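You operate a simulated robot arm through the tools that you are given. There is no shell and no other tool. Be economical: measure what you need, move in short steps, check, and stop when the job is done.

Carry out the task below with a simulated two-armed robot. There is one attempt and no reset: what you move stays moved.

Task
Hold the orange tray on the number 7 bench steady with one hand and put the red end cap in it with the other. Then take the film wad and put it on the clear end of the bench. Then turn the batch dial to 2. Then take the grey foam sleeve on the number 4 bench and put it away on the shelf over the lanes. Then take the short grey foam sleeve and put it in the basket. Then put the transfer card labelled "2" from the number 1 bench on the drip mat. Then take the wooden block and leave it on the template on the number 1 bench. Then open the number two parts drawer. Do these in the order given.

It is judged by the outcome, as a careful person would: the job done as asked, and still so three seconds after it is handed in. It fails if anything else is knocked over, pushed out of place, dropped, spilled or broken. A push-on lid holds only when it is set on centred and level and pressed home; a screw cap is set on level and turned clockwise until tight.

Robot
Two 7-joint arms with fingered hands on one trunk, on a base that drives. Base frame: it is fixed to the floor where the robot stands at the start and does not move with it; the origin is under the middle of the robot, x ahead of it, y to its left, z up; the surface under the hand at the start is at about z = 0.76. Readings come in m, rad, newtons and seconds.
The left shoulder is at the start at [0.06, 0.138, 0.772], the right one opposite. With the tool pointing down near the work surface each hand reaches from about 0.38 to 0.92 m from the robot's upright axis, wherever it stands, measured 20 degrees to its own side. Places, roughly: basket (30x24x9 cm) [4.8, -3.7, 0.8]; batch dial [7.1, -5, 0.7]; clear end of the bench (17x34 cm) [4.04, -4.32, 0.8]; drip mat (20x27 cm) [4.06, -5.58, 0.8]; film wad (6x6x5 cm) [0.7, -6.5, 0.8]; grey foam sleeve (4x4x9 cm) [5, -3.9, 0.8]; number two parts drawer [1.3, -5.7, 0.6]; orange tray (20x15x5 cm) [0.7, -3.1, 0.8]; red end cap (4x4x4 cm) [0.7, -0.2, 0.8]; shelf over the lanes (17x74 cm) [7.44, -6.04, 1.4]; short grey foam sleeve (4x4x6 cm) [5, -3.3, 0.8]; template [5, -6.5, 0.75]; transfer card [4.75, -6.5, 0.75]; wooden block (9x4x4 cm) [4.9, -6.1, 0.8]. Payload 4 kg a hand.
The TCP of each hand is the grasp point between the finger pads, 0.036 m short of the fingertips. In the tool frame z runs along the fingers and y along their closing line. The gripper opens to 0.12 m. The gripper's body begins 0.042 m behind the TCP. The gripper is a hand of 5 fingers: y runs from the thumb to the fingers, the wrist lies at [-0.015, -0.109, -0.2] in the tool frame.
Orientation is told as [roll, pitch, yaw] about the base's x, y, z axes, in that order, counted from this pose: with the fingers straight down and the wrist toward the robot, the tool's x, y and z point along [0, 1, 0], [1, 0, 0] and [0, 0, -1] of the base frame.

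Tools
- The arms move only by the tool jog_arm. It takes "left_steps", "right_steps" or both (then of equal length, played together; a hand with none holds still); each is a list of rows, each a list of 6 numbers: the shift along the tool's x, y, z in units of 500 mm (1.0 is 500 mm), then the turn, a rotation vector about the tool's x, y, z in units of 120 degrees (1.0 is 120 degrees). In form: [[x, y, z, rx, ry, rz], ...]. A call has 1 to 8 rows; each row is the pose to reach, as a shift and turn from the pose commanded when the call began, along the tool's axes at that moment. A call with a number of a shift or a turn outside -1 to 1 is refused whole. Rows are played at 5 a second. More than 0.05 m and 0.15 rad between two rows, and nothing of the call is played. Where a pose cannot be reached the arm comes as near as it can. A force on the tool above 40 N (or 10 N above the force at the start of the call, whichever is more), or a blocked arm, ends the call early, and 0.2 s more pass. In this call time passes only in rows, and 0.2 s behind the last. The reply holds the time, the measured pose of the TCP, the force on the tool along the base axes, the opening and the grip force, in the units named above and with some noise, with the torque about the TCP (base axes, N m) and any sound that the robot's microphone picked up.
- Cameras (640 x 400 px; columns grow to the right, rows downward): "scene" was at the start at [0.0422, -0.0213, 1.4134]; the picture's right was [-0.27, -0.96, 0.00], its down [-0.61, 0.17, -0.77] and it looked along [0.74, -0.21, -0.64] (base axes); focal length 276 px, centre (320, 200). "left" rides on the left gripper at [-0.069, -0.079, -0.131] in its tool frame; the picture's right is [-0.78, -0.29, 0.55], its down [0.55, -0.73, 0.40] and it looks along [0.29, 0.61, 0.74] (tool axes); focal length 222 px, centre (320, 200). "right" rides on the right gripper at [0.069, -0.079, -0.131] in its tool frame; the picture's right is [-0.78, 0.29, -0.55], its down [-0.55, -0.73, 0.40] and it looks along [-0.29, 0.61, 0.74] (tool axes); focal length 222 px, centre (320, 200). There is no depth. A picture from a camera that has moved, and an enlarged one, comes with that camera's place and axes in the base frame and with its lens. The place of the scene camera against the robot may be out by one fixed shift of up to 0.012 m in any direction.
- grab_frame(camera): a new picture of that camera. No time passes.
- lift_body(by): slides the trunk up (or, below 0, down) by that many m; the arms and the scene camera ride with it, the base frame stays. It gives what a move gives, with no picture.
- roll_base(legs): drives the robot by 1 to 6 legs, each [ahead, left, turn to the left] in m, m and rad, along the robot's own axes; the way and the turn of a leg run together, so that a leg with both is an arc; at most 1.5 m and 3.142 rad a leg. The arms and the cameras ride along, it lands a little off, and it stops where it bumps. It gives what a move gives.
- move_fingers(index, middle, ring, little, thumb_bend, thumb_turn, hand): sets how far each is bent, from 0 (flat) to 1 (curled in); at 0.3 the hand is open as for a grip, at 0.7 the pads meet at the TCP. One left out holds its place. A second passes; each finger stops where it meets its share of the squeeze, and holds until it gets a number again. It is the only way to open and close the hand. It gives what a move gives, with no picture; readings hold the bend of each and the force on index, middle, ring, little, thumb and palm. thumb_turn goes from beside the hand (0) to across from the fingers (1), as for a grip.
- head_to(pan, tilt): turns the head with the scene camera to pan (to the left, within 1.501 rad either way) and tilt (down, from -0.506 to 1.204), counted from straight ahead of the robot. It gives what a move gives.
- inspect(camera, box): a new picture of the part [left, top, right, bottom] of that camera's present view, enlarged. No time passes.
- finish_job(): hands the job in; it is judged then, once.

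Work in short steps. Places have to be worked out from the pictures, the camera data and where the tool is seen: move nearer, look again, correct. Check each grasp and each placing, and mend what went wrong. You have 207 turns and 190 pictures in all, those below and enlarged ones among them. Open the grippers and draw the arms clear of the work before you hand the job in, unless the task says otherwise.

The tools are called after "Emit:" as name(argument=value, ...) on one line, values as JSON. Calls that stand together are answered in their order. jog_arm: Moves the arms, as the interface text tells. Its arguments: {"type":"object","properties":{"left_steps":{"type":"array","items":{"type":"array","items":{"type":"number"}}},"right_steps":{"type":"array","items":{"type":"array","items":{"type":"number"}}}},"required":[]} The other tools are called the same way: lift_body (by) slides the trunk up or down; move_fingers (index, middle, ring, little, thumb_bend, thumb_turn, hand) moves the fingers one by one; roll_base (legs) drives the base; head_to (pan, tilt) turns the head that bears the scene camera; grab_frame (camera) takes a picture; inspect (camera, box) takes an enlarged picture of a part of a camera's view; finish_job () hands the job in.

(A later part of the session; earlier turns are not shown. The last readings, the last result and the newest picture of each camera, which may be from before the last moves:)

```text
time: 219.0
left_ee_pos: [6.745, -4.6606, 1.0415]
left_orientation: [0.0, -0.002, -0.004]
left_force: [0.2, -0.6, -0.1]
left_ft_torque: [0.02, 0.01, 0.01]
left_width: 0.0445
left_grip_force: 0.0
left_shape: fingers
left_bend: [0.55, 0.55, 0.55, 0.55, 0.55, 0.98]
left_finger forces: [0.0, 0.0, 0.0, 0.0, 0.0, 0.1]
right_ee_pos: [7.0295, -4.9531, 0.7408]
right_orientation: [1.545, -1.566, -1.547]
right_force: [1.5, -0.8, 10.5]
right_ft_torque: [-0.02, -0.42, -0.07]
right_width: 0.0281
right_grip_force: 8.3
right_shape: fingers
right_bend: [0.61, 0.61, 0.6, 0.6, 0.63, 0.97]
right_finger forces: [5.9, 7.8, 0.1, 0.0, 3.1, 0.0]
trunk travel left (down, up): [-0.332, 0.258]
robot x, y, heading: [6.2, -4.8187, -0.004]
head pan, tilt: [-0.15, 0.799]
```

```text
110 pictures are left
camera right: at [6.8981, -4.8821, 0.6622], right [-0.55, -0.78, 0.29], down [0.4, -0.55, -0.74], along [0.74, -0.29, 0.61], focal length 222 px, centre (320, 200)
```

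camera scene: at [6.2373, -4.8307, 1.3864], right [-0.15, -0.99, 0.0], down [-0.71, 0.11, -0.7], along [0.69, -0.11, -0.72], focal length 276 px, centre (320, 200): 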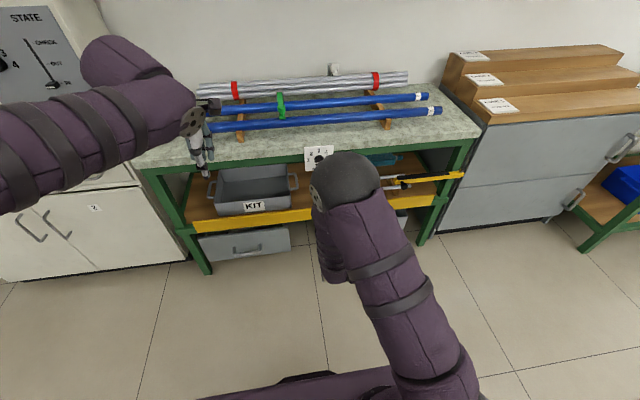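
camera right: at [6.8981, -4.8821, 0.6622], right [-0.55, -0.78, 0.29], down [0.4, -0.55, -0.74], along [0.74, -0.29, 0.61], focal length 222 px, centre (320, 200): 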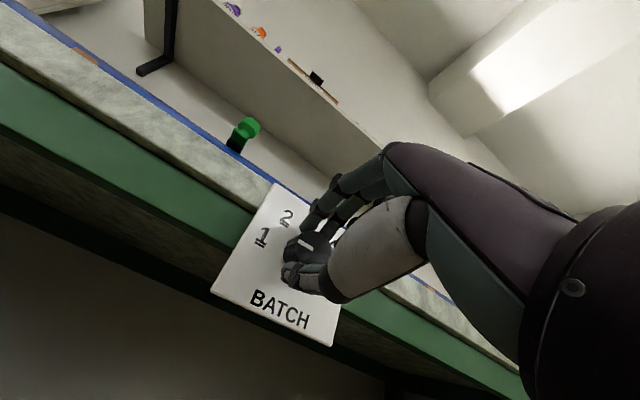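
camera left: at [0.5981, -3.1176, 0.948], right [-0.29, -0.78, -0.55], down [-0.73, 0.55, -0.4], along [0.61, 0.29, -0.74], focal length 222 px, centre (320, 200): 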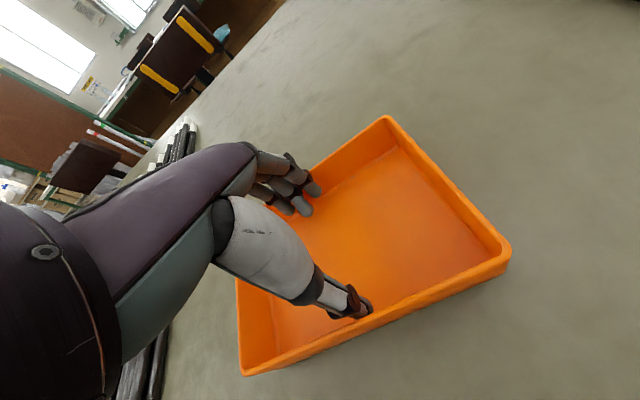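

Knob gripped. I roll the hand +45° about its axis (clockwise from the front).

Emit:
jog_arm(right_steps=[[0, 0.004, 0, 0, 0, 0.0625], [0, 0.004, 0, 0, 0, 0.125], [0, 0.004, 0, 0, 0, 0.1875], [0, 0.004, 0, 0, 0, 0.25], [0, 0.004, 0, 0, 0, 0.3125], [0, 0.004, 0, 0, 0, 0.375]])

Emit:
grab_frame(camera="right")

```text
time: 220.4
left_ee_pos: [6.7441, -4.6617, 1.0402]
left_orientation: [0.001, -0.001, -0.004]
left_force: [-0.3, -0.2, -0.8]
left_ft_torque: [-0.03, -0.01, 0.01]
left_width: 0.0446
left_grip_force: 0.1
left_shape: fingers
left_bend: [0.55, 0.55, 0.55, 0.55, 0.55, 0.98]
left_finger forces: [0.0, 0.0, 0.0, 0.0, 0.1, 0.1]
right_ee_pos: [7.0292, -4.954, 0.743]
right_orientation: [1.568, -0.779, -1.572]
right_force: [2.3, -5.0, 12.5]
right_ft_torque: [-0.07, -0.38, -0.18]
right_width: 0.0283
right_grip_force: 8.3
right_shape: fingers
right_bend: [0.6, 0.6, 0.6, 0.6, 0.64, 0.96]
right_finger forces: [7.7, 6.8, 0.0, 0.0, 3.2, 0.1]
trunk travel left (down, up): [-0.332, 0.258]
robot x, y, heading: [6.1945, -4.8221, -0.006]
head pan, tilt: [-0.15, 0.799]
```

```text
109 pictures are left
camera right: at [6.898, -4.8474, 0.7364], right [-0.55, -0.76, -0.35], down [0.4, 0.14, -0.91], along [0.74, -0.64, 0.23], focal length 222 px, centre (320, 200)
```

right: 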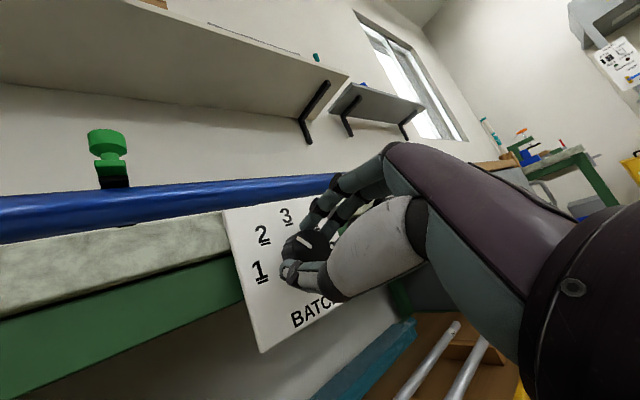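

The pointer seems to aim at 2. I open and back straight off to check.

Emit:
move_fingers(hand="right", index=0.48, middle=0.48, ring=0.48, little=0.48, thumb_bend=0.5)

Emit:
jog_arm(right_steps=[[0, 0, -0.06, 0, 0, 0], [0, 0, -0.14, 0, 0, 0], [0, 0, -0.23, 0, 0, 0]])

Emit:
inspect(camera="right", box=[150, 150, 390, 350])

```text
time: 221.4
left_ee_pos: [6.7454, -4.6602, 1.0398]
left_orientation: [0.001, 0.001, -0.003]
left_force: [-0.3, -1.2, 0.8]
left_ft_torque: [0.01, -0.02, 0.02]
left_width: 0.0446
left_grip_force: 0.0
left_shape: fingers
left_bend: [0.55, 0.55, 0.55, 0.55, 0.55, 0.98]
left_finger forces: [0.0, 0.0, 0.0, 0.1, 0.1, 0.1]
right_ee_pos: [7.0299, -4.9544, 0.7411]
right_orientation: [1.566, -0.784, -1.571]
right_force: [1.2, -0.1, -0.3]
right_ft_torque: [0.0, -0.01, 0.02]
right_width: 0.0622
right_grip_force: 0.1
right_shape: fingers
right_bend: [0.48, 0.48, 0.48, 0.48, 0.5, 0.97]
right_finger forces: [0.1, 0.0, 0.1, 0.1, 0.0, 0.0]
trunk travel left (down, up): [-0.332, 0.258]
robot x, y, heading: [6.1988, -4.8196, -0.005]
head pan, tilt: [-0.15, 0.799]
```

```text
time: 222.2
left_ee_pos: [6.7472, -4.6618, 1.0405]
left_orientation: [0.0, 0.001, -0.005]
left_force: [0.1, -0.4, 0.1]
left_ft_torque: [-0.01, 0.01, 0.02]
left_width: 0.0449
left_grip_force: 0.0
left_shape: fingers
left_bend: [0.55, 0.55, 0.55, 0.55, 0.55, 0.98]
left_finger forces: [0.0, 0.1, 0.0, 0.0, 0.0, 0.0]
right_ee_pos: [6.9166, -4.9556, 0.741]
right_orientation: [1.568, -0.783, -1.572]
right_force: [0.0, 0.1, -0.6]
right_ft_torque: [-0.03, 0.02, 0.02]
right_width: 0.0628
right_grip_force: 0.0
right_shape: fingers
right_bend: [0.48, 0.48, 0.48, 0.48, 0.5, 0.97]
right_finger forces: [0.0, 0.1, 0.0, 0.0, 0.0, 0.0]
trunk travel left (down, up): [-0.332, 0.258]
robot x, y, heading: [6.1949, -4.8219, 0.003]
head pan, tilt: [-0.15, 0.799]
```

```text
2.00 times, centred on (270, 250) of right
camera zoom: at [6.7843, -4.8485, 0.735], right [-0.55, -0.76, -0.35], down [0.4, 0.13, -0.91], along [0.74, -0.64, 0.23], focal length 444 px, centre (420, 100)
```

zoom: 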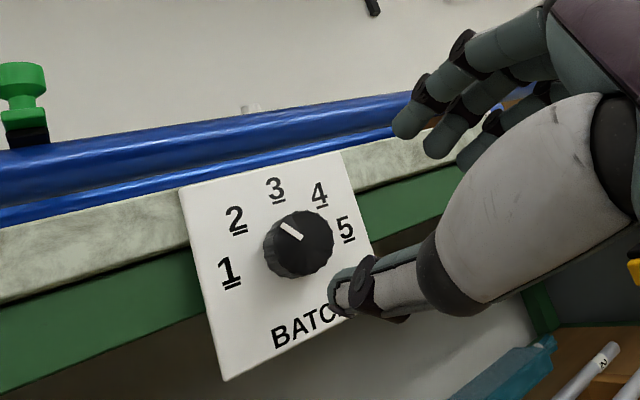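

Close to 2; I zoom in to measure the pointer exactly.

Emit:
inspect(camera="right", box=[235, 225, 335, 310])

```text
4.71 times, centred on (285, 268) of right
camera zoom: at [6.7843, -4.8485, 0.735], right [-0.55, -0.76, -0.35], down [0.4, 0.13, -0.91], along [0.74, -0.64, 0.23], focal length 1045 px, centre (485, -118)
```

zoom: 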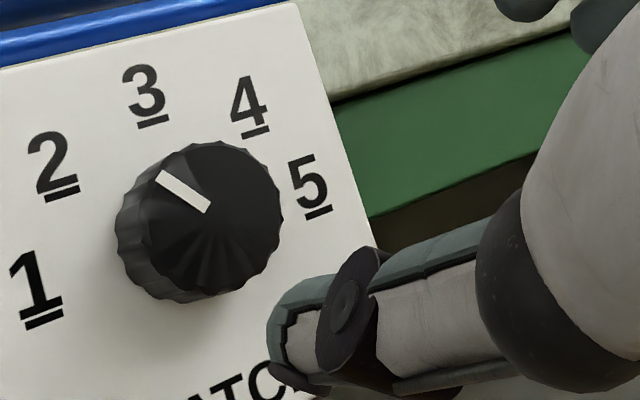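

The pointer is at 2 (about 41–45°). I roll the hand back and unpitch while retracting.

Emit:
jog_arm(right_steps=[[0, 0, -0.035, 0, 0, -0.0625], [0, 0, -0.07, 0, 0, -0.125], [0, 0, -0.105, 0, 0, -0.1875], [0, 0, -0.14, 0, 0, -0.25], [0, 0, -0.17, 0, 0, -0.3125], [0, 0, -0.2, 0, 0, -0.375]])

Emit:
jog_arm(right_steps=[[-0.01, 0.053, -0.018, 0.068, 0, 0], [-0.016, 0.106, -0.036, 0.136, 0, 0], [-0.024, 0.158, -0.053, 0.205, 0, 0], [-0.033, 0.211, -0.071, 0.273, 0, 0], [-0.041, 0.264, -0.088, 0.341, 0, 0], [-0.049, 0.316, -0.106, 0.409, 0, 0], [-0.057, 0.369, -0.123, 0.477, 0, 0], [-0.065, 0.42, -0.14, 0.546, 0, 0]])

Emit:
jog_arm(right_steps=[[0, 0, 0, 0.068, 0, 0], [0, 0, 0, 0.136, 0, 0], [0, 0, 0, 0.2, 0, 0]])

```text
time: 223.6
left_ee_pos: [6.7445, -4.6621, 1.0399]
left_orientation: [0.0, 0.003, -0.004]
left_force: [0.1, -0.5, -0.7]
left_ft_torque: [0.02, -0.03, 0.01]
left_width: 0.0444
left_grip_force: 0.0
left_shape: fingers
left_bend: [0.55, 0.55, 0.55, 0.55, 0.55, 0.98]
left_finger forces: [0.0, 0.0, 0.0, 0.0, 0.0, 0.1]
right_ee_pos: [6.8161, -4.9547, 0.7415]
right_orientation: [0.63, -1.567, -0.632]
right_force: [-0.4, 0.5, -0.9]
right_ft_torque: [-0.04, -0.01, -0.02]
right_width: 0.0628
right_grip_force: 0.0
right_shape: fingers
right_bend: [0.48, 0.48, 0.48, 0.48, 0.5, 0.97]
right_finger forces: [0.0, 0.0, 0.0, 0.0, 0.0, 0.0]
trunk travel left (down, up): [-0.332, 0.258]
robot x, y, heading: [6.193, -4.8183, -0.005]
head pan, tilt: [-0.15, 0.799]
```

```text
time: 225.4
left_ee_pos: [6.7453, -4.6605, 1.0397]
left_orientation: [-0.001, 0.0, -0.002]
left_force: [-0.2, 0.1, 0.2]
left_ft_torque: [0.01, -0.02, 0.0]
left_width: 0.0445
left_grip_force: 0.0
left_shape: fingers
left_bend: [0.55, 0.55, 0.55, 0.55, 0.55, 0.98]
left_finger forces: [0.0, 0.0, 0.1, 0.1, 0.1, 0.0]
right_ee_pos: [6.7455, -4.9861, 0.9516]
right_orientation: [0.006, -0.424, -0.006]
right_force: [-1.0, 0.1, 0.0]
right_ft_torque: [0.01, -0.05, -0.01]
right_width: 0.0628
right_grip_force: 0.0
right_shape: fingers
right_bend: [0.48, 0.48, 0.48, 0.48, 0.5, 0.97]
right_finger forces: [0.0, 0.0, 0.1, 0.1, 0.1, 0.1]
trunk travel left (down, up): [-0.332, 0.258]
robot x, y, heading: [6.1972, -4.8187, -0.002]
head pan, tilt: [-0.15, 0.799]
```

```text
time: 226.2
left_ee_pos: [6.7465, -4.6623, 1.0409]
left_orientation: [-0.001, 0.001, -0.004]
left_force: [-0.5, 0.0, 0.6]
left_ft_torque: [0.05, 0.01, 0.01]
left_width: 0.0448
left_grip_force: 0.0
left_shape: fingers
left_bend: [0.55, 0.55, 0.55, 0.55, 0.55, 0.98]
left_finger forces: [0.0, 0.0, 0.0, 0.0, 0.0, 0.1]
right_ee_pos: [6.7447, -4.9861, 0.9504]
right_orientation: [0.006, -0.004, -0.005]
right_force: [-0.1, -1.0, 0.1]
right_ft_torque: [-0.01, 0.04, 0.02]
right_width: 0.0629
right_grip_force: 0.0
right_shape: fingers
right_bend: [0.48, 0.48, 0.48, 0.48, 0.5, 0.97]
right_finger forces: [0.1, 0.0, 0.1, 0.1, 0.1, 0.0]
trunk travel left (down, up): [-0.332, 0.258]
robot x, y, heading: [6.1971, -4.8197, -0.004]
head pan, tilt: [-0.15, 0.799]
```

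Hand is back to neutral. I raise the trunk slightly and turn around to face bench 4 from the east, at y≈-4.15.

Emit:
lift_body(by=0.15)

Emit:
roll_base(legs=[[0, 0, 1.57], [0, 0, 1.57]])

Emit:
head_to(pan=-0.5, tilt=0.6)

Emit:
grab_frame(camera="scene")

```text
time: 227.9
left_ee_pos: [6.7452, -4.6607, 1.1901]
left_orientation: [0.001, 0.002, -0.004]
left_force: [0.0, 0.4, -0.9]
left_ft_torque: [0.0, 0.01, -0.01]
left_width: 0.0446
left_grip_force: 0.1
left_shape: fingers
left_bend: [0.55, 0.55, 0.55, 0.55, 0.55, 0.98]
left_finger forces: [0.0, 0.0, 0.0, 0.0, 0.0, 0.1]
right_ee_pos: [6.7444, -4.9859, 1.1016]
right_orientation: [0.004, -0.005, -0.005]
right_force: [-0.1, 0.1, 0.2]
right_ft_torque: [-0.02, -0.02, -0.01]
right_width: 0.0626
right_grip_force: 0.1
right_shape: fingers
right_bend: [0.48, 0.48, 0.48, 0.48, 0.5, 0.97]
right_finger forces: [0.0, 0.1, 0.0, 0.0, 0.0, 0.0]
trunk travel left (down, up): [-0.482, 0.108]
robot x, y, heading: [6.1979, -4.8153, -0.004]
head pan, tilt: [-0.15, 0.799]
```

```text
time: 236.2
left_ee_pos: [5.6651, -5.0242, 1.1898]
left_orientation: [0.0, 0.001, -3.06]
left_force: [0.0, 0.3, 0.0]
left_ft_torque: [-0.02, -0.03, -0.02]
left_width: 0.0444
left_grip_force: 0.0
left_shape: fingers
left_bend: [0.55, 0.55, 0.55, 0.55, 0.55, 0.98]
left_finger forces: [0.0, 0.0, 0.1, 0.0, 0.0, 0.0]
right_ee_pos: [5.6375, -4.7014, 1.1006]
right_orientation: [0.003, -0.005, -3.059]
right_force: [0.1, 0.8, 0.8]
right_ft_torque: [-0.01, -0.02, 0.01]
right_width: 0.0626
right_grip_force: 0.0
right_shape: fingers
right_bend: [0.48, 0.48, 0.48, 0.48, 0.5, 0.97]
right_finger forces: [0.0, 0.1, 0.0, 0.0, 0.1, 0.0]
trunk travel left (down, up): [-0.482, 0.108]
robot x, y, heading: [6.1959, -4.8157, -3.063]
head pan, tilt: [-0.15, 0.799]
```

```text
time: 237.0
left_ee_pos: [5.6631, -5.025, 1.1914]
left_orientation: [0.001, 0.001, -3.06]
left_force: [0.0, 0.2, 0.5]
left_ft_torque: [0.02, 0.0, -0.01]
left_width: 0.0445
left_grip_force: 0.1
left_shape: fingers
left_bend: [0.55, 0.55, 0.55, 0.55, 0.55, 0.98]
left_finger forces: [0.0, 0.0, 0.0, 0.0, 0.1, 0.0]
right_ee_pos: [5.6379, -4.7008, 1.1019]
right_orientation: [0.003, -0.006, -3.059]
right_force: [-0.4, -0.2, 0.2]
right_ft_torque: [-0.01, -0.01, 0.01]
right_width: 0.0626
right_grip_force: 0.1
right_shape: fingers
right_bend: [0.48, 0.48, 0.48, 0.48, 0.5, 0.97]
right_finger forces: [0.0, 0.1, 0.0, 0.1, 0.0, 0.1]
trunk travel left (down, up): [-0.482, 0.108]
robot x, y, heading: [6.1974, -4.8205, -3.059]
head pan, tilt: [-0.499, 0.6]
```

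```text
106 pictures are left
camera scene: at [6.136, -4.7801, 1.5532], right [0.41, 0.91, 0.0], down [0.52, -0.23, -0.82], along [-0.75, 0.33, -0.57], focal length 276 px, centre (320, 200)
```

scene: 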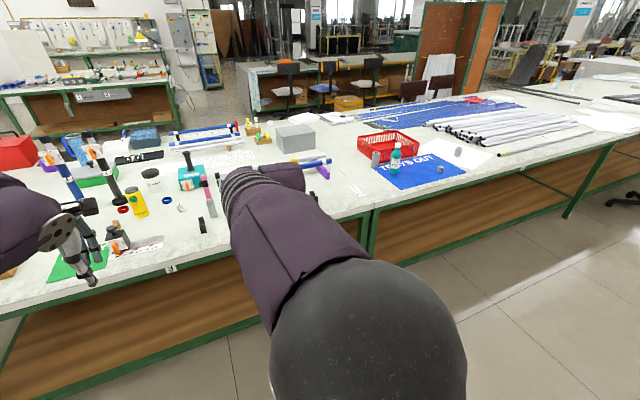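

I see the grey sleeve beside the bottle on bench 4. Correct heading and move to about (5.88, -4.12).

Emit:
roll_base(legs=[[0, 0, -0.082], [0, -0.7, 0], [0.28, 0, 0]])

Emit:
head_to(pan=-0.3, tilt=0.7)

Emit:
grab_frame(camera="scene")

```text
time: 242.8
left_ee_pos: [5.366, -4.2935, 1.1901]
left_orientation: [-0.002, 0.001, -3.138]
left_force: [-0.2, 1.7, 0.1]
left_ft_torque: [0.0, -0.01, -0.05]
left_width: 0.0444
left_grip_force: 0.0
left_shape: fingers
left_bend: [0.55, 0.55, 0.55, 0.55, 0.55, 0.98]
left_finger forces: [0.1, 0.0, 0.1, 0.1, 0.1, 0.0]
right_ee_pos: [5.3659, -3.9693, 1.1006]
right_orientation: [0.004, -0.006, -3.136]
right_force: [-0.2, -0.1, 0.1]
right_ft_torque: [-0.01, -0.03, 0.0]
right_width: 0.0625
right_grip_force: 0.0
right_shape: fingers
right_bend: [0.48, 0.48, 0.48, 0.48, 0.5, 0.97]
right_finger forces: [0.0, 0.0, 0.0, 0.0, 0.0, 0.1]
trunk travel left (down, up): [-0.482, 0.108]
robot x, y, heading: [5.9148, -4.1323, -3.135]
head pan, tilt: [-0.499, 0.6]
```

```text
time: 243.6
left_ee_pos: [5.3674, -4.2933, 1.1913]
left_orientation: [0.0, 0.002, -3.138]
left_force: [0.6, 0.0, 0.1]
left_ft_torque: [-0.02, 0.04, -0.01]
left_width: 0.0447
left_grip_force: 0.0
left_shape: fingers
left_bend: [0.55, 0.55, 0.55, 0.55, 0.55, 0.98]
left_finger forces: [0.1, 0.0, 0.1, 0.1, 0.0, 0.0]
right_ee_pos: [5.366, -3.9684, 1.1013]
right_orientation: [0.003, -0.006, -3.137]
right_force: [0.1, -0.3, 0.0]
right_ft_torque: [0.0, 0.0, -0.03]
right_width: 0.0628
right_grip_force: 0.0
right_shape: fingers
right_bend: [0.48, 0.48, 0.48, 0.48, 0.5, 0.97]
right_finger forces: [0.0, 0.0, 0.0, 0.0, 0.1, 0.0]
trunk travel left (down, up): [-0.482, 0.108]
robot x, y, heading: [5.9168, -4.1303, -3.138]
head pan, tilt: [-0.3, 0.7]
```

```text
105 pictures are left
camera scene: at [5.8534, -4.1044, 1.5446], right [0.29, 0.96, 0.0], down [0.62, -0.19, -0.77], along [-0.73, 0.22, -0.64], focal length 276 px, centre (320, 200)
```

scene: 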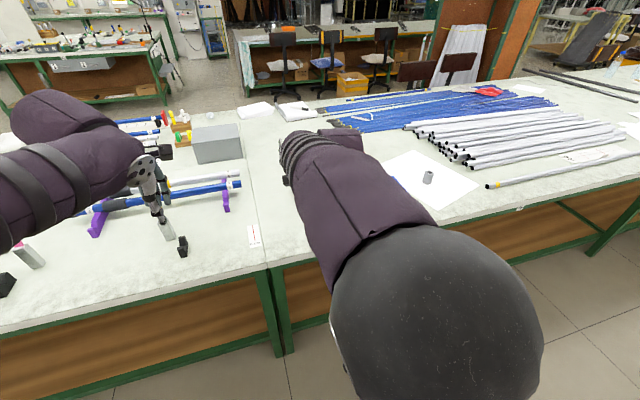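

The forearm hides the sleeve; use the wrist camera.

Emit:
grab_frame(camera="right")

```text
104 pictures are left
camera right: at [5.4449, -4.0361, 1.2322], right [-0.29, 0.79, 0.55], down [0.73, 0.55, -0.4], along [-0.62, 0.28, -0.73], focal length 222 px, centre (320, 200)
```

right: 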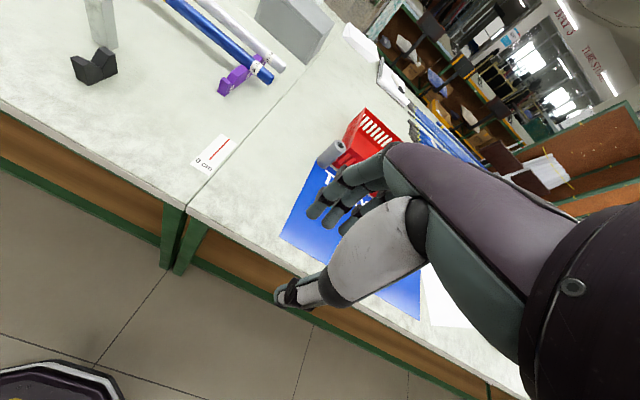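

I shift the right hand aside so the head camera can see the sleeve's surroundings.

Emit:
jog_arm(right_steps=[[-0.08, -0.02, -0.04, 0, 0, 0], [-0.16, -0.04, -0.08, 0, 0, 0], [-0.24, -0.06, -0.1, 0, 0, 0], [-0.32, -0.08, -0.1, 0, 0, 0], [-0.4, -0.1, -0.1, 0, 0, 0]])

Emit:
head_to(pan=-0.2, tilt=0.65)

Emit:
grab_frame(camera="scene")

```text
time: 244.8
left_ee_pos: [5.3679, -4.2929, 1.1903]
left_orientation: [0.001, -0.001, -3.138]
left_force: [-0.6, 0.0, -0.6]
left_ft_torque: [-0.02, -0.01, -0.02]
left_width: 0.0446
left_grip_force: 0.1
left_shape: fingers
left_bend: [0.55, 0.55, 0.55, 0.55, 0.55, 0.98]
left_finger forces: [0.0, 0.0, 0.1, 0.0, 0.0, 0.0]
right_ee_pos: [5.416, -3.7682, 1.1503]
right_orientation: [0.004, -0.003, -3.136]
right_force: [0.1, 0.4, -0.3]
right_ft_torque: [-0.03, -0.02, -0.01]
right_width: 0.0627
right_grip_force: 0.1
right_shape: fingers
right_bend: [0.48, 0.48, 0.48, 0.48, 0.5, 0.97]
right_finger forces: [0.0, 0.1, 0.1, 0.1, 0.1, 0.0]
trunk travel left (down, up): [-0.482, 0.108]
robot x, y, heading: [5.9115, -4.1301, -3.138]
head pan, tilt: [-0.3, 0.7]
```

```text
time: 245.4
left_ee_pos: [5.3674, -4.2933, 1.191]
left_orientation: [0.001, 0.002, -3.138]
left_force: [0.6, -0.7, -0.8]
left_ft_torque: [0.02, 0.0, -0.01]
left_width: 0.0446
left_grip_force: 0.1
left_shape: fingers
left_bend: [0.55, 0.55, 0.55, 0.55, 0.55, 0.98]
left_finger forces: [0.0, 0.0, 0.0, 0.0, 0.1, 0.0]
right_ee_pos: [5.4159, -3.7687, 1.1498]
right_orientation: [0.002, -0.004, -3.138]
right_force: [0.7, -0.2, -0.7]
right_ft_torque: [0.0, -0.01, -0.03]
right_width: 0.0626
right_grip_force: 0.1
right_shape: fingers
right_bend: [0.48, 0.48, 0.48, 0.48, 0.5, 0.97]
right_finger forces: [0.0, 0.1, 0.0, 0.1, 0.0, 0.0]
trunk travel left (down, up): [-0.482, 0.108]
robot x, y, heading: [5.9158, -4.1312, -3.133]
head pan, tilt: [-0.201, 0.649]
```

```text
103 pictures are left
camera scene: at [5.8496, -4.112, 1.5489], right [0.2, 0.98, 0.0], down [0.59, -0.12, -0.8], along [-0.78, 0.16, -0.6], focal length 276 px, centre (320, 200)
```

scene: 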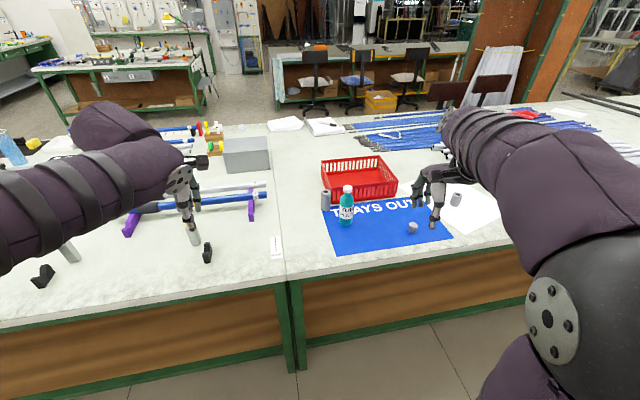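

Emit:
inspect(camera="scene", box=[290, 145, 480, 265])

```text
3.33 times, centred on (385, 205) of scene
camera zoom: at [5.8496, -4.112, 1.5489], right [0.2, 0.98, 0.0], down [0.59, -0.12, -0.8], along [-0.78, 0.16, -0.6], focal length 918 px, centre (103, 183)
```

zoom: 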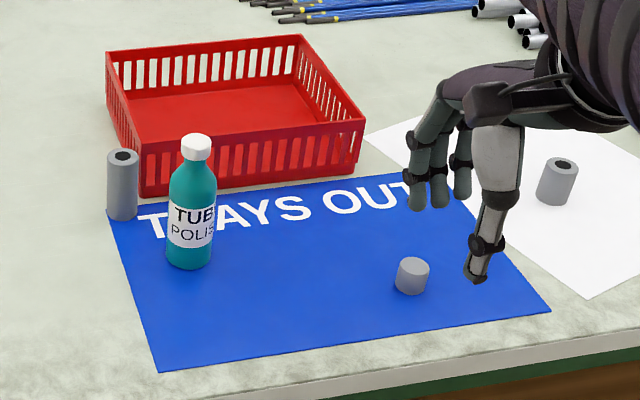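

Sleeve stands at (4.912, -3.894), close to the basket corner and bottle, so the left hand (index on the basket side) fits better. I move the base to put the left hand in line.

Emit:
roll_base(legs=[[0, -0.33, 0], [0.2, 0, 0]])

Emit:
move_fingers(hand="left", index=0.42, middle=0.42, ring=0.42, little=0.42, thumb_bend=0.42)

Emit:
grab_frame(camera="left")

```text
time: 248.8
left_ee_pos: [5.168, -3.9674, 1.1899]
left_orientation: [0.0, 0.004, -3.136]
left_force: [-0.4, 0.8, 0.6]
left_ft_torque: [0.02, -0.03, 0.0]
left_width: 0.0444
left_grip_force: 0.0
left_shape: fingers
left_bend: [0.55, 0.55, 0.55, 0.55, 0.55, 0.98]
left_finger forces: [0.1, 0.1, 0.1, 0.1, 0.0, 0.0]
right_ee_pos: [5.2176, -3.4428, 1.1498]
right_orientation: [0.002, -0.003, -3.136]
right_force: [-0.4, -0.3, 0.7]
right_ft_torque: [-0.02, -0.03, 0.02]
right_width: 0.0627
right_grip_force: 0.0
right_shape: fingers
right_bend: [0.48, 0.48, 0.48, 0.48, 0.5, 0.97]
right_finger forces: [0.0, 0.1, 0.1, 0.0, 0.1, 0.1]
trunk travel left (down, up): [-0.482, 0.108]
robot x, y, heading: [5.7167, -3.8015, -3.14]
head pan, tilt: [-0.201, 0.649]
```

```text
time: 249.8
left_ee_pos: [5.1681, -3.9677, 1.1907]
left_orientation: [-0.001, 0.002, -3.135]
left_force: [0.1, 0.1, -0.4]
left_ft_torque: [-0.01, -0.04, 0.02]
left_width: 0.0836
left_grip_force: 0.0
left_shape: fingers
left_bend: [0.42, 0.42, 0.42, 0.42, 0.42, 0.96]
left_finger forces: [0.0, 0.0, 0.1, 0.1, 0.1, 0.1]
right_ee_pos: [5.217, -3.4417, 1.1509]
right_orientation: [0.004, -0.005, -3.136]
right_force: [-0.6, 0.8, -0.1]
right_ft_torque: [-0.01, 0.02, 0.04]
right_width: 0.0627
right_grip_force: 0.2
right_shape: fingers
right_bend: [0.48, 0.48, 0.48, 0.48, 0.5, 0.97]
right_finger forces: [0.0, 0.1, 0.1, 0.0, 0.0, 0.1]
trunk travel left (down, up): [-0.482, 0.108]
robot x, y, heading: [5.7169, -3.8067, -3.138]
head pan, tilt: [-0.201, 0.649]
```

```text
101 pictures are left
camera left: at [5.2473, -3.8973, 1.3218], right [0.29, 0.79, -0.55], down [0.74, -0.55, -0.4], along [-0.61, -0.29, -0.74], focal length 222 px, centre (320, 200)
```

left: 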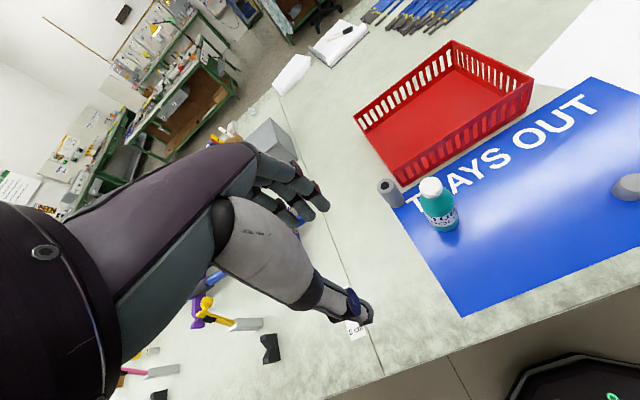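

Estimates give the sleeve at about (4.93, -3.905). I move the left hand above it and re-look.

Emit:
jog_arm(left_steps=[[-0.018, 0.068, 0.05, 0, 0, 0], [-0.036, 0.136, 0.1, 0, 0, 0], [-0.054, 0.204, 0.16, 0, 0, 0], [-0.072, 0.272, 0.22, 0, 0, 0], [-0.09, 0.34, 0.28, 0, 0, 0], [-0.108, 0.408, 0.34, 0, 0, 0], [-0.126, 0.476, 0.4, 0, 0, 0]])

Emit:
grab_frame(camera="left")

Emit:
inspect(camera="scene", box=[200, 110, 420, 260])

```text
time: 251.4
left_ee_pos: [4.9281, -3.9091, 0.9895]
left_orientation: [0.001, 0.001, -3.137]
left_force: [0.0, 0.0, -0.8]
left_ft_torque: [-0.03, 0.0, -0.03]
left_width: 0.0838
left_grip_force: 0.0
left_shape: fingers
left_bend: [0.42, 0.42, 0.42, 0.42, 0.42, 0.96]
left_finger forces: [0.0, 0.1, 0.1, 0.1, 0.0, 0.0]
right_ee_pos: [5.2158, -3.443, 1.1491]
right_orientation: [0.003, -0.005, -3.138]
right_force: [-0.1, -0.2, 0.1]
right_ft_torque: [0.02, -0.02, 0.0]
right_width: 0.0626
right_grip_force: 0.1
right_shape: fingers
right_bend: [0.48, 0.48, 0.48, 0.48, 0.5, 0.97]
right_finger forces: [0.1, 0.1, 0.1, 0.1, 0.0, 0.1]
trunk travel left (down, up): [-0.482, 0.108]
robot x, y, heading: [5.7145, -3.8091, -3.134]
head pan, tilt: [-0.201, 0.649]
```

```text
100 pictures are left
camera left: at [5.0071, -3.8385, 1.121], right [0.29, 0.79, -0.55], down [0.74, -0.55, -0.4], along [-0.61, -0.29, -0.74], focal length 222 px, centre (320, 200)
```

left: 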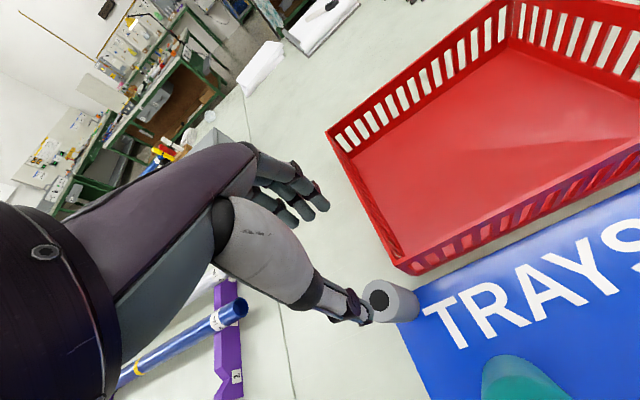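

```text
2.67 times, centred on (310, 185) of scene
camera zoom: at [5.649, -3.7854, 1.5489], right [0.19, 0.98, 0.0], down [0.59, -0.12, -0.8], along [-0.78, 0.16, -0.61], focal length 735 px, centre (347, 240)
```

zoom: 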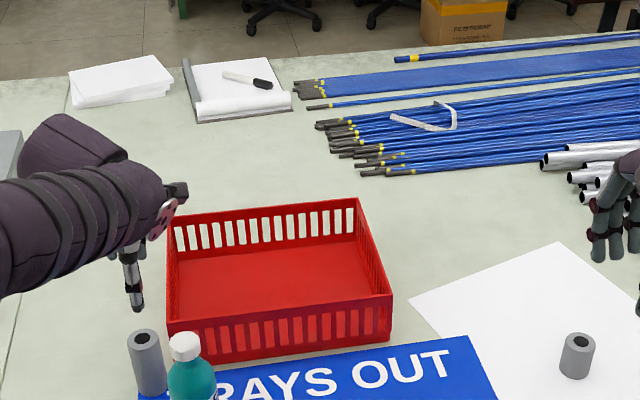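

The wrist view shows the sleeve at (4.957, -3.910). Shift 3 cm back toward the robot, then descend.

Emit:
jog_arm(left_steps=[[0, -0.03, 0.0, 0, 0, 0], [0, -0.06, 0.05, 0, 0, 0], [0, -0.06, 0.12, 0, 0, 0]])

Emit:
grab_frame(camera="left")

```text
time: 252.2
left_ee_pos: [4.9585, -3.9072, 0.9291]
left_orientation: [-0.001, 0.002, -3.139]
left_force: [0.0, 0.9, -0.1]
left_ft_torque: [-0.04, 0.0, -0.06]
left_width: 0.0841
left_grip_force: 0.0
left_shape: fingers
left_bend: [0.42, 0.42, 0.42, 0.42, 0.42, 0.96]
left_finger forces: [0.0, 0.0, 0.0, 0.1, 0.0, 0.0]
right_ee_pos: [5.217, -3.4434, 1.1499]
right_orientation: [0.002, -0.004, -3.138]
right_force: [0.5, 0.2, -0.2]
right_ft_torque: [-0.01, -0.02, -0.02]
right_width: 0.0629
right_grip_force: 0.0
right_shape: fingers
right_bend: [0.48, 0.48, 0.48, 0.48, 0.5, 0.97]
right_finger forces: [0.1, 0.0, 0.1, 0.0, 0.1, 0.0]
trunk travel left (down, up): [-0.482, 0.108]
robot x, y, heading: [5.7159, -3.8058, -3.134]
head pan, tilt: [-0.201, 0.649]
```

```text
98 pictures are left
camera left: at [5.0371, -3.8371, 1.0619], right [0.29, 0.79, -0.55], down [0.74, -0.55, -0.4], along [-0.61, -0.29, -0.74], focal length 222 px, centre (320, 200)
```

left: 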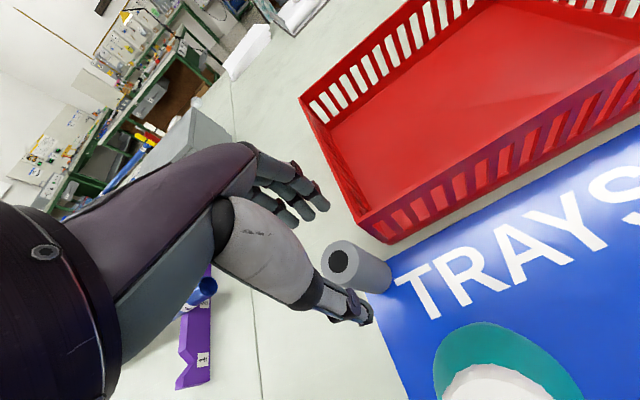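

The sleeve is at (4.952, -3.918); the wrist camera hangs right over the bottle (top 0.954), so I descend only to z≈0.864 and grip the sleeve's top.

Emit:
jog_arm(left_steps=[[0.018, 0.008, 0.04, 0, 0, 0], [0.018, 0.008, 0.09, 0, 0, 0], [0.018, 0.008, 0.13, 0, 0, 0]])

Emit:
grab_frame(camera="left")

Emit:
inspect(camera="scene", box=[200, 130, 360, 270])

```text
time: 253.0
left_ee_pos: [4.9534, -3.9168, 0.8643]
left_orientation: [0.001, 0.002, -3.135]
left_force: [0.4, -0.7, 0.4]
left_ft_torque: [0.07, 0.01, -0.02]
left_width: 0.084
left_grip_force: 0.1
left_shape: fingers
left_bend: [0.42, 0.42, 0.42, 0.42, 0.42, 0.96]
left_finger forces: [0.0, 0.1, 0.0, 0.1, 0.0, 0.0]
right_ee_pos: [5.2166, -3.4438, 1.1497]
right_orientation: [0.004, -0.005, -3.136]
right_force: [-0.3, 0.1, 0.8]
right_ft_torque: [0.01, 0.0, 0.02]
right_width: 0.0627
right_grip_force: 0.1
right_shape: fingers
right_bend: [0.48, 0.48, 0.48, 0.48, 0.5, 0.97]
right_finger forces: [0.1, 0.0, 0.1, 0.1, 0.1, 0.0]
trunk travel left (down, up): [-0.482, 0.108]
robot x, y, heading: [5.7164, -3.8037, -3.133]
head pan, tilt: [-0.201, 0.649]
```

```text
97 pictures are left
camera left: at [5.033, -3.8462, 0.9967], right [0.29, 0.79, -0.55], down [0.74, -0.55, -0.4], along [-0.61, -0.29, -0.74], focal length 222 px, centre (320, 200)
```

left: 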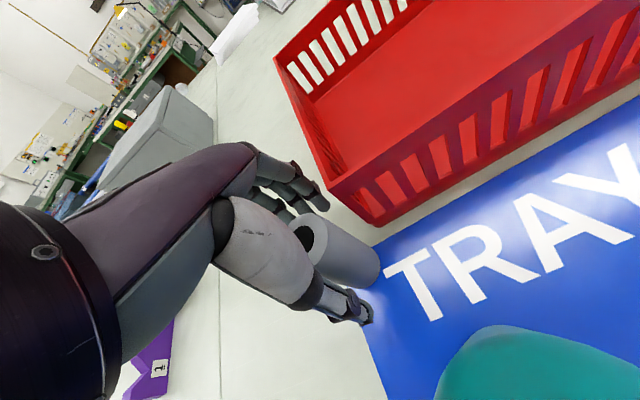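

```text
2.86 times, centred on (280, 200) of scene
camera zoom: at [5.6501, -3.7857, 1.549], right [0.2, 0.98, 0.0], down [0.59, -0.12, -0.8], along [-0.78, 0.16, -0.6], focal length 787 px, centre (434, 200)
```

zoom: 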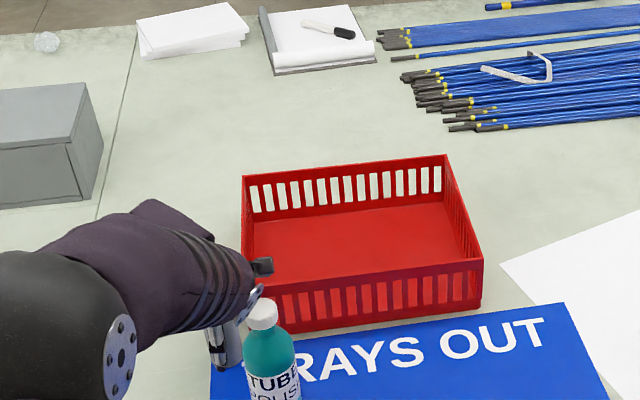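

Centred on the sleeve. Close.

Emit:
move_fingers(hand="left", index=0.7, middle=0.7, ring=0.65, little=0.65, thumb_bend=0.7)

Emit:
grab_frame(camera="left")

```text
time: 254.0
left_ee_pos: [4.9562, -3.9158, 0.8654]
left_orientation: [0.0, 0.002, -3.137]
left_force: [-1.5, -0.3, 0.9]
left_ft_torque: [0.03, 0.03, 0.02]
left_width: 0.0338
left_grip_force: 12.5
left_shape: fingers
left_bend: [0.62, 0.66, 0.65, 0.65, 0.61, 0.98]
left_finger forces: [8.7, 4.0, 0.0, 0.1, 12.5, 0.1]
right_ee_pos: [5.2176, -3.4435, 1.1502]
right_orientation: [0.003, -0.006, -3.136]
right_force: [0.5, -0.7, 1.0]
right_ft_torque: [0.0, -0.03, -0.01]
right_width: 0.0627
right_grip_force: 0.1
right_shape: fingers
right_bend: [0.48, 0.48, 0.48, 0.48, 0.5, 0.97]
right_finger forces: [0.0, 0.0, 0.0, 0.1, 0.0, 0.1]
trunk travel left (down, up): [-0.482, 0.108]
robot x, y, heading: [5.717, -3.8057, -3.142]
head pan, tilt: [-0.201, 0.649]
```

```text
95 pictures are left
camera left: at [5.0333, -3.8459, 0.9969], right [0.29, 0.79, -0.55], down [0.74, -0.55, -0.4], along [-0.61, -0.29, -0.74], focal length 222 px, centre (320, 200)
```

left: 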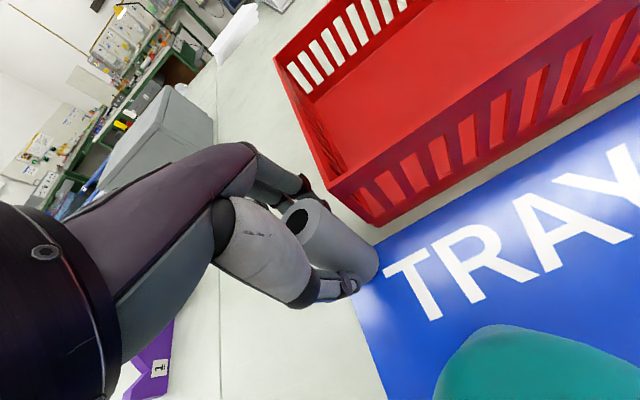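

Held. Lift straight up and draw back.

Emit:
jog_arm(left_steps=[[0, 0, -0.06, 0, 0, 0], [0, 0, -0.15, 0, 0, 0], [0, 0, -0.24, 0, 0, 0], [0, 0, -0.33, 0, 0, 0], [0.02, -0.08, -0.38, 0, 0, 0], [0.04, -0.17, -0.41, 0, 0, 0], [0.06, -0.26, -0.44, 0, 0, 0], [0.08, -0.35, -0.46, 0, 0, 0]])

Emit:
grab_frame(camera="left")

```text
time: 255.8
left_ee_pos: [5.1356, -3.9552, 1.0954]
left_orientation: [0.0, 0.003, -3.137]
left_force: [0.4, -0.4, -0.3]
left_ft_torque: [0.04, 0.06, 0.01]
left_width: 0.0336
left_grip_force: 12.8
left_shape: fingers
left_bend: [0.62, 0.67, 0.65, 0.65, 0.61, 0.98]
left_finger forces: [8.7, 4.1, 0.0, 0.1, 12.4, 0.0]
right_ee_pos: [5.2179, -3.4438, 1.1506]
right_orientation: [0.003, -0.008, -3.136]
right_force: [0.8, 0.2, 0.3]
right_ft_torque: [0.03, 0.02, -0.04]
right_width: 0.0627
right_grip_force: 0.1
right_shape: fingers
right_bend: [0.48, 0.48, 0.48, 0.48, 0.5, 0.97]
right_finger forces: [0.0, 0.0, 0.1, 0.0, 0.0, 0.0]
trunk travel left (down, up): [-0.482, 0.108]
robot x, y, heading: [5.7128, -3.8045, -3.138]
head pan, tilt: [-0.201, 0.649]
```

```text
94 pictures are left
camera left: at [5.214, -3.8846, 1.2272], right [0.29, 0.79, -0.55], down [0.74, -0.55, -0.4], along [-0.61, -0.29, -0.74], focal length 222 px, centre (320, 200)
```

left: 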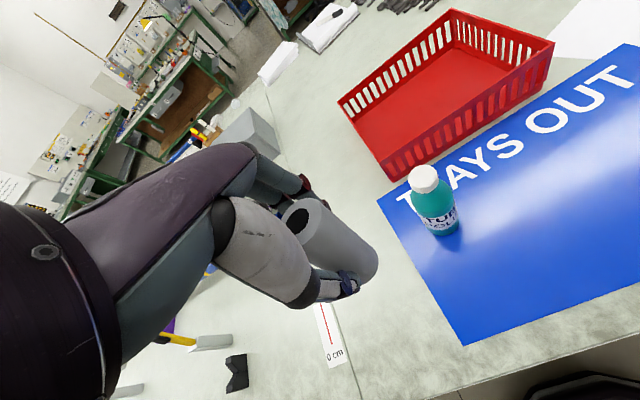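

The sleeve is securely held. I back away, turn around, and drive to the shelf over the lanes.

Emit:
roll_base(legs=[[-0.45, 0, 0], [0, 0, 1.53], [0, 0, 1.54]])

Emit:
roll_base(legs=[[0, -1.5, 0], [0, -0.45, 0]])

```text
time: 265.9
left_ee_pos: [6.7569, -3.7199, 1.0955]
left_orientation: [0.0, 0.004, -0.107]
left_force: [-1.1, 0.1, -0.2]
left_ft_torque: [-0.01, 0.02, 0.01]
left_width: 0.0331
left_grip_force: 12.3
left_shape: fingers
left_bend: [0.62, 0.67, 0.65, 0.65, 0.62, 0.98]
left_finger forces: [8.3, 4.0, 0.1, 0.1, 11.7, 0.0]
right_ee_pos: [6.6184, -4.2183, 1.15]
right_orientation: [0.004, -0.007, -0.106]
right_force: [-0.3, 0.1, 0.0]
right_ft_torque: [-0.02, 0.01, 0.0]
right_width: 0.0631
right_grip_force: 0.0
right_shape: fingers
right_bend: [0.48, 0.48, 0.48, 0.48, 0.5, 0.97]
right_finger forces: [0.0, 0.1, 0.0, 0.0, 0.1, 0.0]
trunk travel left (down, up): [-0.482, 0.108]
robot x, y, heading: [6.1658, -3.8074, -0.103]
head pan, tilt: [-0.201, 0.649]
```

```text
time: 275.8
left_ee_pos: [6.516, -5.7096, 1.0962]
left_orientation: [0.002, 0.003, -0.134]
left_force: [-0.4, -1.0, 0.8]
left_ft_torque: [0.04, -0.01, -0.01]
left_width: 0.033
left_grip_force: 12.2
left_shape: fingers
left_bend: [0.62, 0.67, 0.65, 0.65, 0.62, 0.98]
left_finger forces: [8.3, 4.0, 0.0, 0.0, 11.8, 0.1]
right_ee_pos: [6.3622, -6.2037, 1.15]
right_orientation: [0.003, -0.006, -0.132]
right_force: [-0.3, -0.7, 0.3]
right_ft_torque: [0.01, 0.0, 0.03]
right_width: 0.0627
right_grip_force: 0.1
right_shape: fingers
right_bend: [0.48, 0.48, 0.48, 0.48, 0.5, 0.97]
right_finger forces: [0.1, 0.0, 0.0, 0.1, 0.0, 0.0]
trunk travel left (down, up): [-0.482, 0.108]
robot x, y, heading: [5.9172, -5.7758, -0.137]
head pan, tilt: [-0.201, 0.649]
```

Fix heading, raise trunk fully, move forward a bit, and look at the shelf.

Emit:
roll_base(legs=[[0, 0, 0.135], [0.4, 0, 0]])

Emit:
lift_body(by=0.105)

Emit:
head_to(pan=0, tilt=0.2)

Emit:
grab_frame(camera="scene")

```text
time: 278.9
left_ee_pos: [6.9001, -5.6347, 1.0953]
left_orientation: [0.001, 0.001, -0.007]
left_force: [0.6, 0.5, -0.6]
left_ft_torque: [0.0, 0.03, 0.0]
left_width: 0.033
left_grip_force: 12.0
left_shape: fingers
left_bend: [0.62, 0.67, 0.65, 0.65, 0.62, 0.98]
left_finger forces: [8.4, 4.0, 0.1, 0.0, 11.6, 0.0]
right_ee_pos: [6.8112, -6.1454, 1.149]
right_orientation: [0.004, -0.005, -0.006]
right_force: [0.1, -0.1, -0.6]
right_ft_torque: [-0.01, 0.02, 0.0]
right_width: 0.0627
right_grip_force: 0.1
right_shape: fingers
right_bend: [0.48, 0.48, 0.48, 0.48, 0.5, 0.97]
right_finger forces: [0.0, 0.0, 0.0, 0.0, 0.1, 0.0]
trunk travel left (down, up): [-0.482, 0.108]
robot x, y, heading: [6.3171, -5.7786, -0.011]
head pan, tilt: [-0.201, 0.649]
```

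```text
time: 280.3
left_ee_pos: [6.9004, -5.635, 1.2003]
left_orientation: [-0.001, 0.002, -0.007]
left_force: [0.4, 0.2, 0.6]
left_ft_torque: [0.0, 0.03, -0.03]
left_width: 0.0329
left_grip_force: 12.4
left_shape: fingers
left_bend: [0.62, 0.67, 0.65, 0.65, 0.62, 0.98]
left_finger forces: [8.4, 4.0, 0.0, 0.0, 11.8, 0.0]
right_ee_pos: [6.8114, -6.1452, 1.2555]
right_orientation: [0.004, -0.004, -0.005]
right_force: [0.0, 0.3, 0.5]
right_ft_torque: [-0.01, 0.01, 0.0]
right_width: 0.0625
right_grip_force: 0.1
right_shape: fingers
right_bend: [0.48, 0.48, 0.48, 0.48, 0.5, 0.97]
right_finger forces: [0.0, 0.1, 0.0, 0.0, 0.0, 0.0]
trunk travel left (down, up): [-0.587, 0.003]
robot x, y, heading: [6.3193, -5.7778, -0.012]
head pan, tilt: [-0.201, 0.649]
```

```text
time: 281.2
left_ee_pos: [6.8993, -5.6347, 1.201]
left_orientation: [0.0, 0.001, -0.008]
left_force: [0.1, -0.2, 1.1]
left_ft_torque: [0.0, 0.0, -0.02]
left_width: 0.0329
left_grip_force: 12.2
left_shape: fingers
left_bend: [0.62, 0.67, 0.65, 0.65, 0.62, 0.98]
left_finger forces: [8.4, 4.0, 0.1, 0.0, 11.7, 0.1]
right_ee_pos: [6.8096, -6.1461, 1.2551]
right_orientation: [0.002, -0.006, -0.006]
right_force: [0.0, 0.8, 0.4]
right_ft_torque: [0.0, -0.06, -0.01]
right_width: 0.0624
right_grip_force: 0.1
right_shape: fingers
right_bend: [0.48, 0.48, 0.48, 0.48, 0.5, 0.97]
right_finger forces: [0.0, 0.1, 0.1, 0.0, 0.1, 0.1]
trunk travel left (down, up): [-0.587, 0.003]
robot x, y, heading: [6.3156, -5.7766, -0.003]
head pan, tilt: [0.0, 0.201]
```

```text
93 pictures are left
camera scene: at [6.3695, -5.7766, 1.6949], right [-0.01, -1.0, 0.0], down [-0.2, 0.0, -0.98], along [0.98, -0.01, -0.2], focal length 276 px, centre (320, 200)
```

scene: 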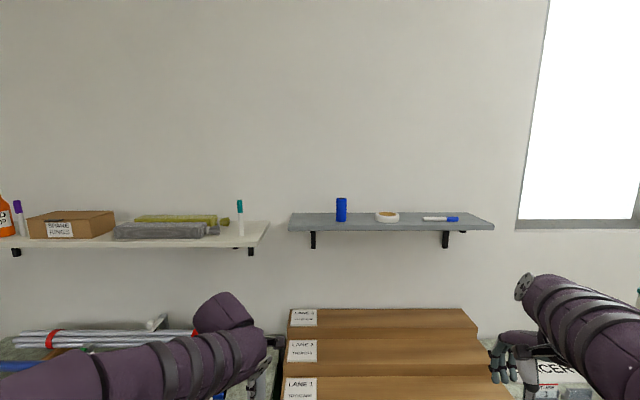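

The shelf's left part (y -5.67 to -5.84) is free. I turn the left hand so its fingers (and the sleeve) point forward with the index lowest, raising it to shelf height.

Emit:
jog_arm(left_steps=[[-0.029, 0.04, -0.068, -0.041, 0.041, 0.041], [-0.058, 0.08, -0.135, -0.082, 0.082, 0.082], [-0.086, 0.12, -0.203, -0.124, 0.124, 0.124], [-0.115, 0.16, -0.27, -0.165, 0.165, 0.165], [-0.144, 0.2, -0.338, -0.206, 0.206, 0.206], [-0.173, 0.24, -0.405, -0.247, 0.247, 0.247], [-0.2, 0.28, -0.47, -0.288, 0.288, 0.288], [-0.23, 0.3, -0.54, -0.33, 0.33, 0.33]])

Emit:
jog_arm(left_steps=[[0, 0, 0, -0.041, 0.041, 0.041], [0, 0, 0, -0.082, 0.082, 0.082], [0, 0, 0, -0.124, 0.124, 0.124], [0, 0, 0, -0.165, 0.165, 0.165], [0, 0, 0, -0.206, 0.206, 0.206], [0, 0, 0, -0.247, 0.247, 0.247]])

Emit:
grab_frame(camera="scene")

Emit:
grab_frame(camera="left")

```text
refused: row 3 steps farther than a row can; nothing moved
```

```text
refused: row 3 steps farther than a row can; nothing moved
```

```text
92 pictures are left
camera scene: at [6.3695, -5.7766, 1.6949], right [-0.01, -1.0, 0.0], down [-0.2, 0.0, -0.98], along [0.98, -0.01, -0.2], focal length 276 px, centre (320, 200)
```

scene: 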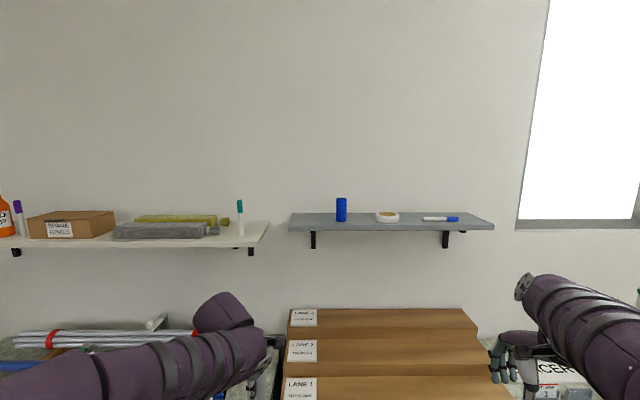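

```text
91 pictures are left
camera left: at [6.82, -5.7032, 1.3319], right [-0.3, -0.78, -0.55], down [-0.73, 0.55, -0.4], along [0.61, 0.28, -0.74], focal length 222 px, centre (320, 200)
```

left: 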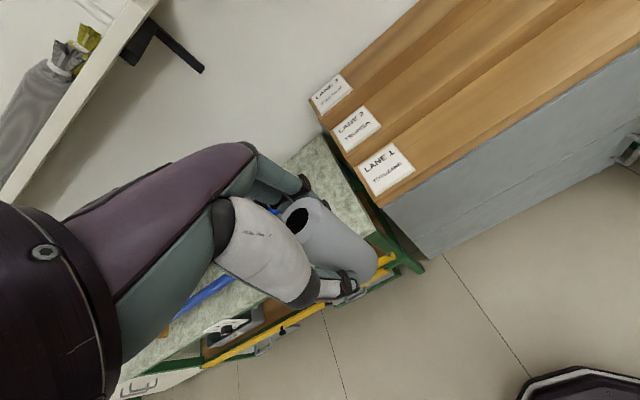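

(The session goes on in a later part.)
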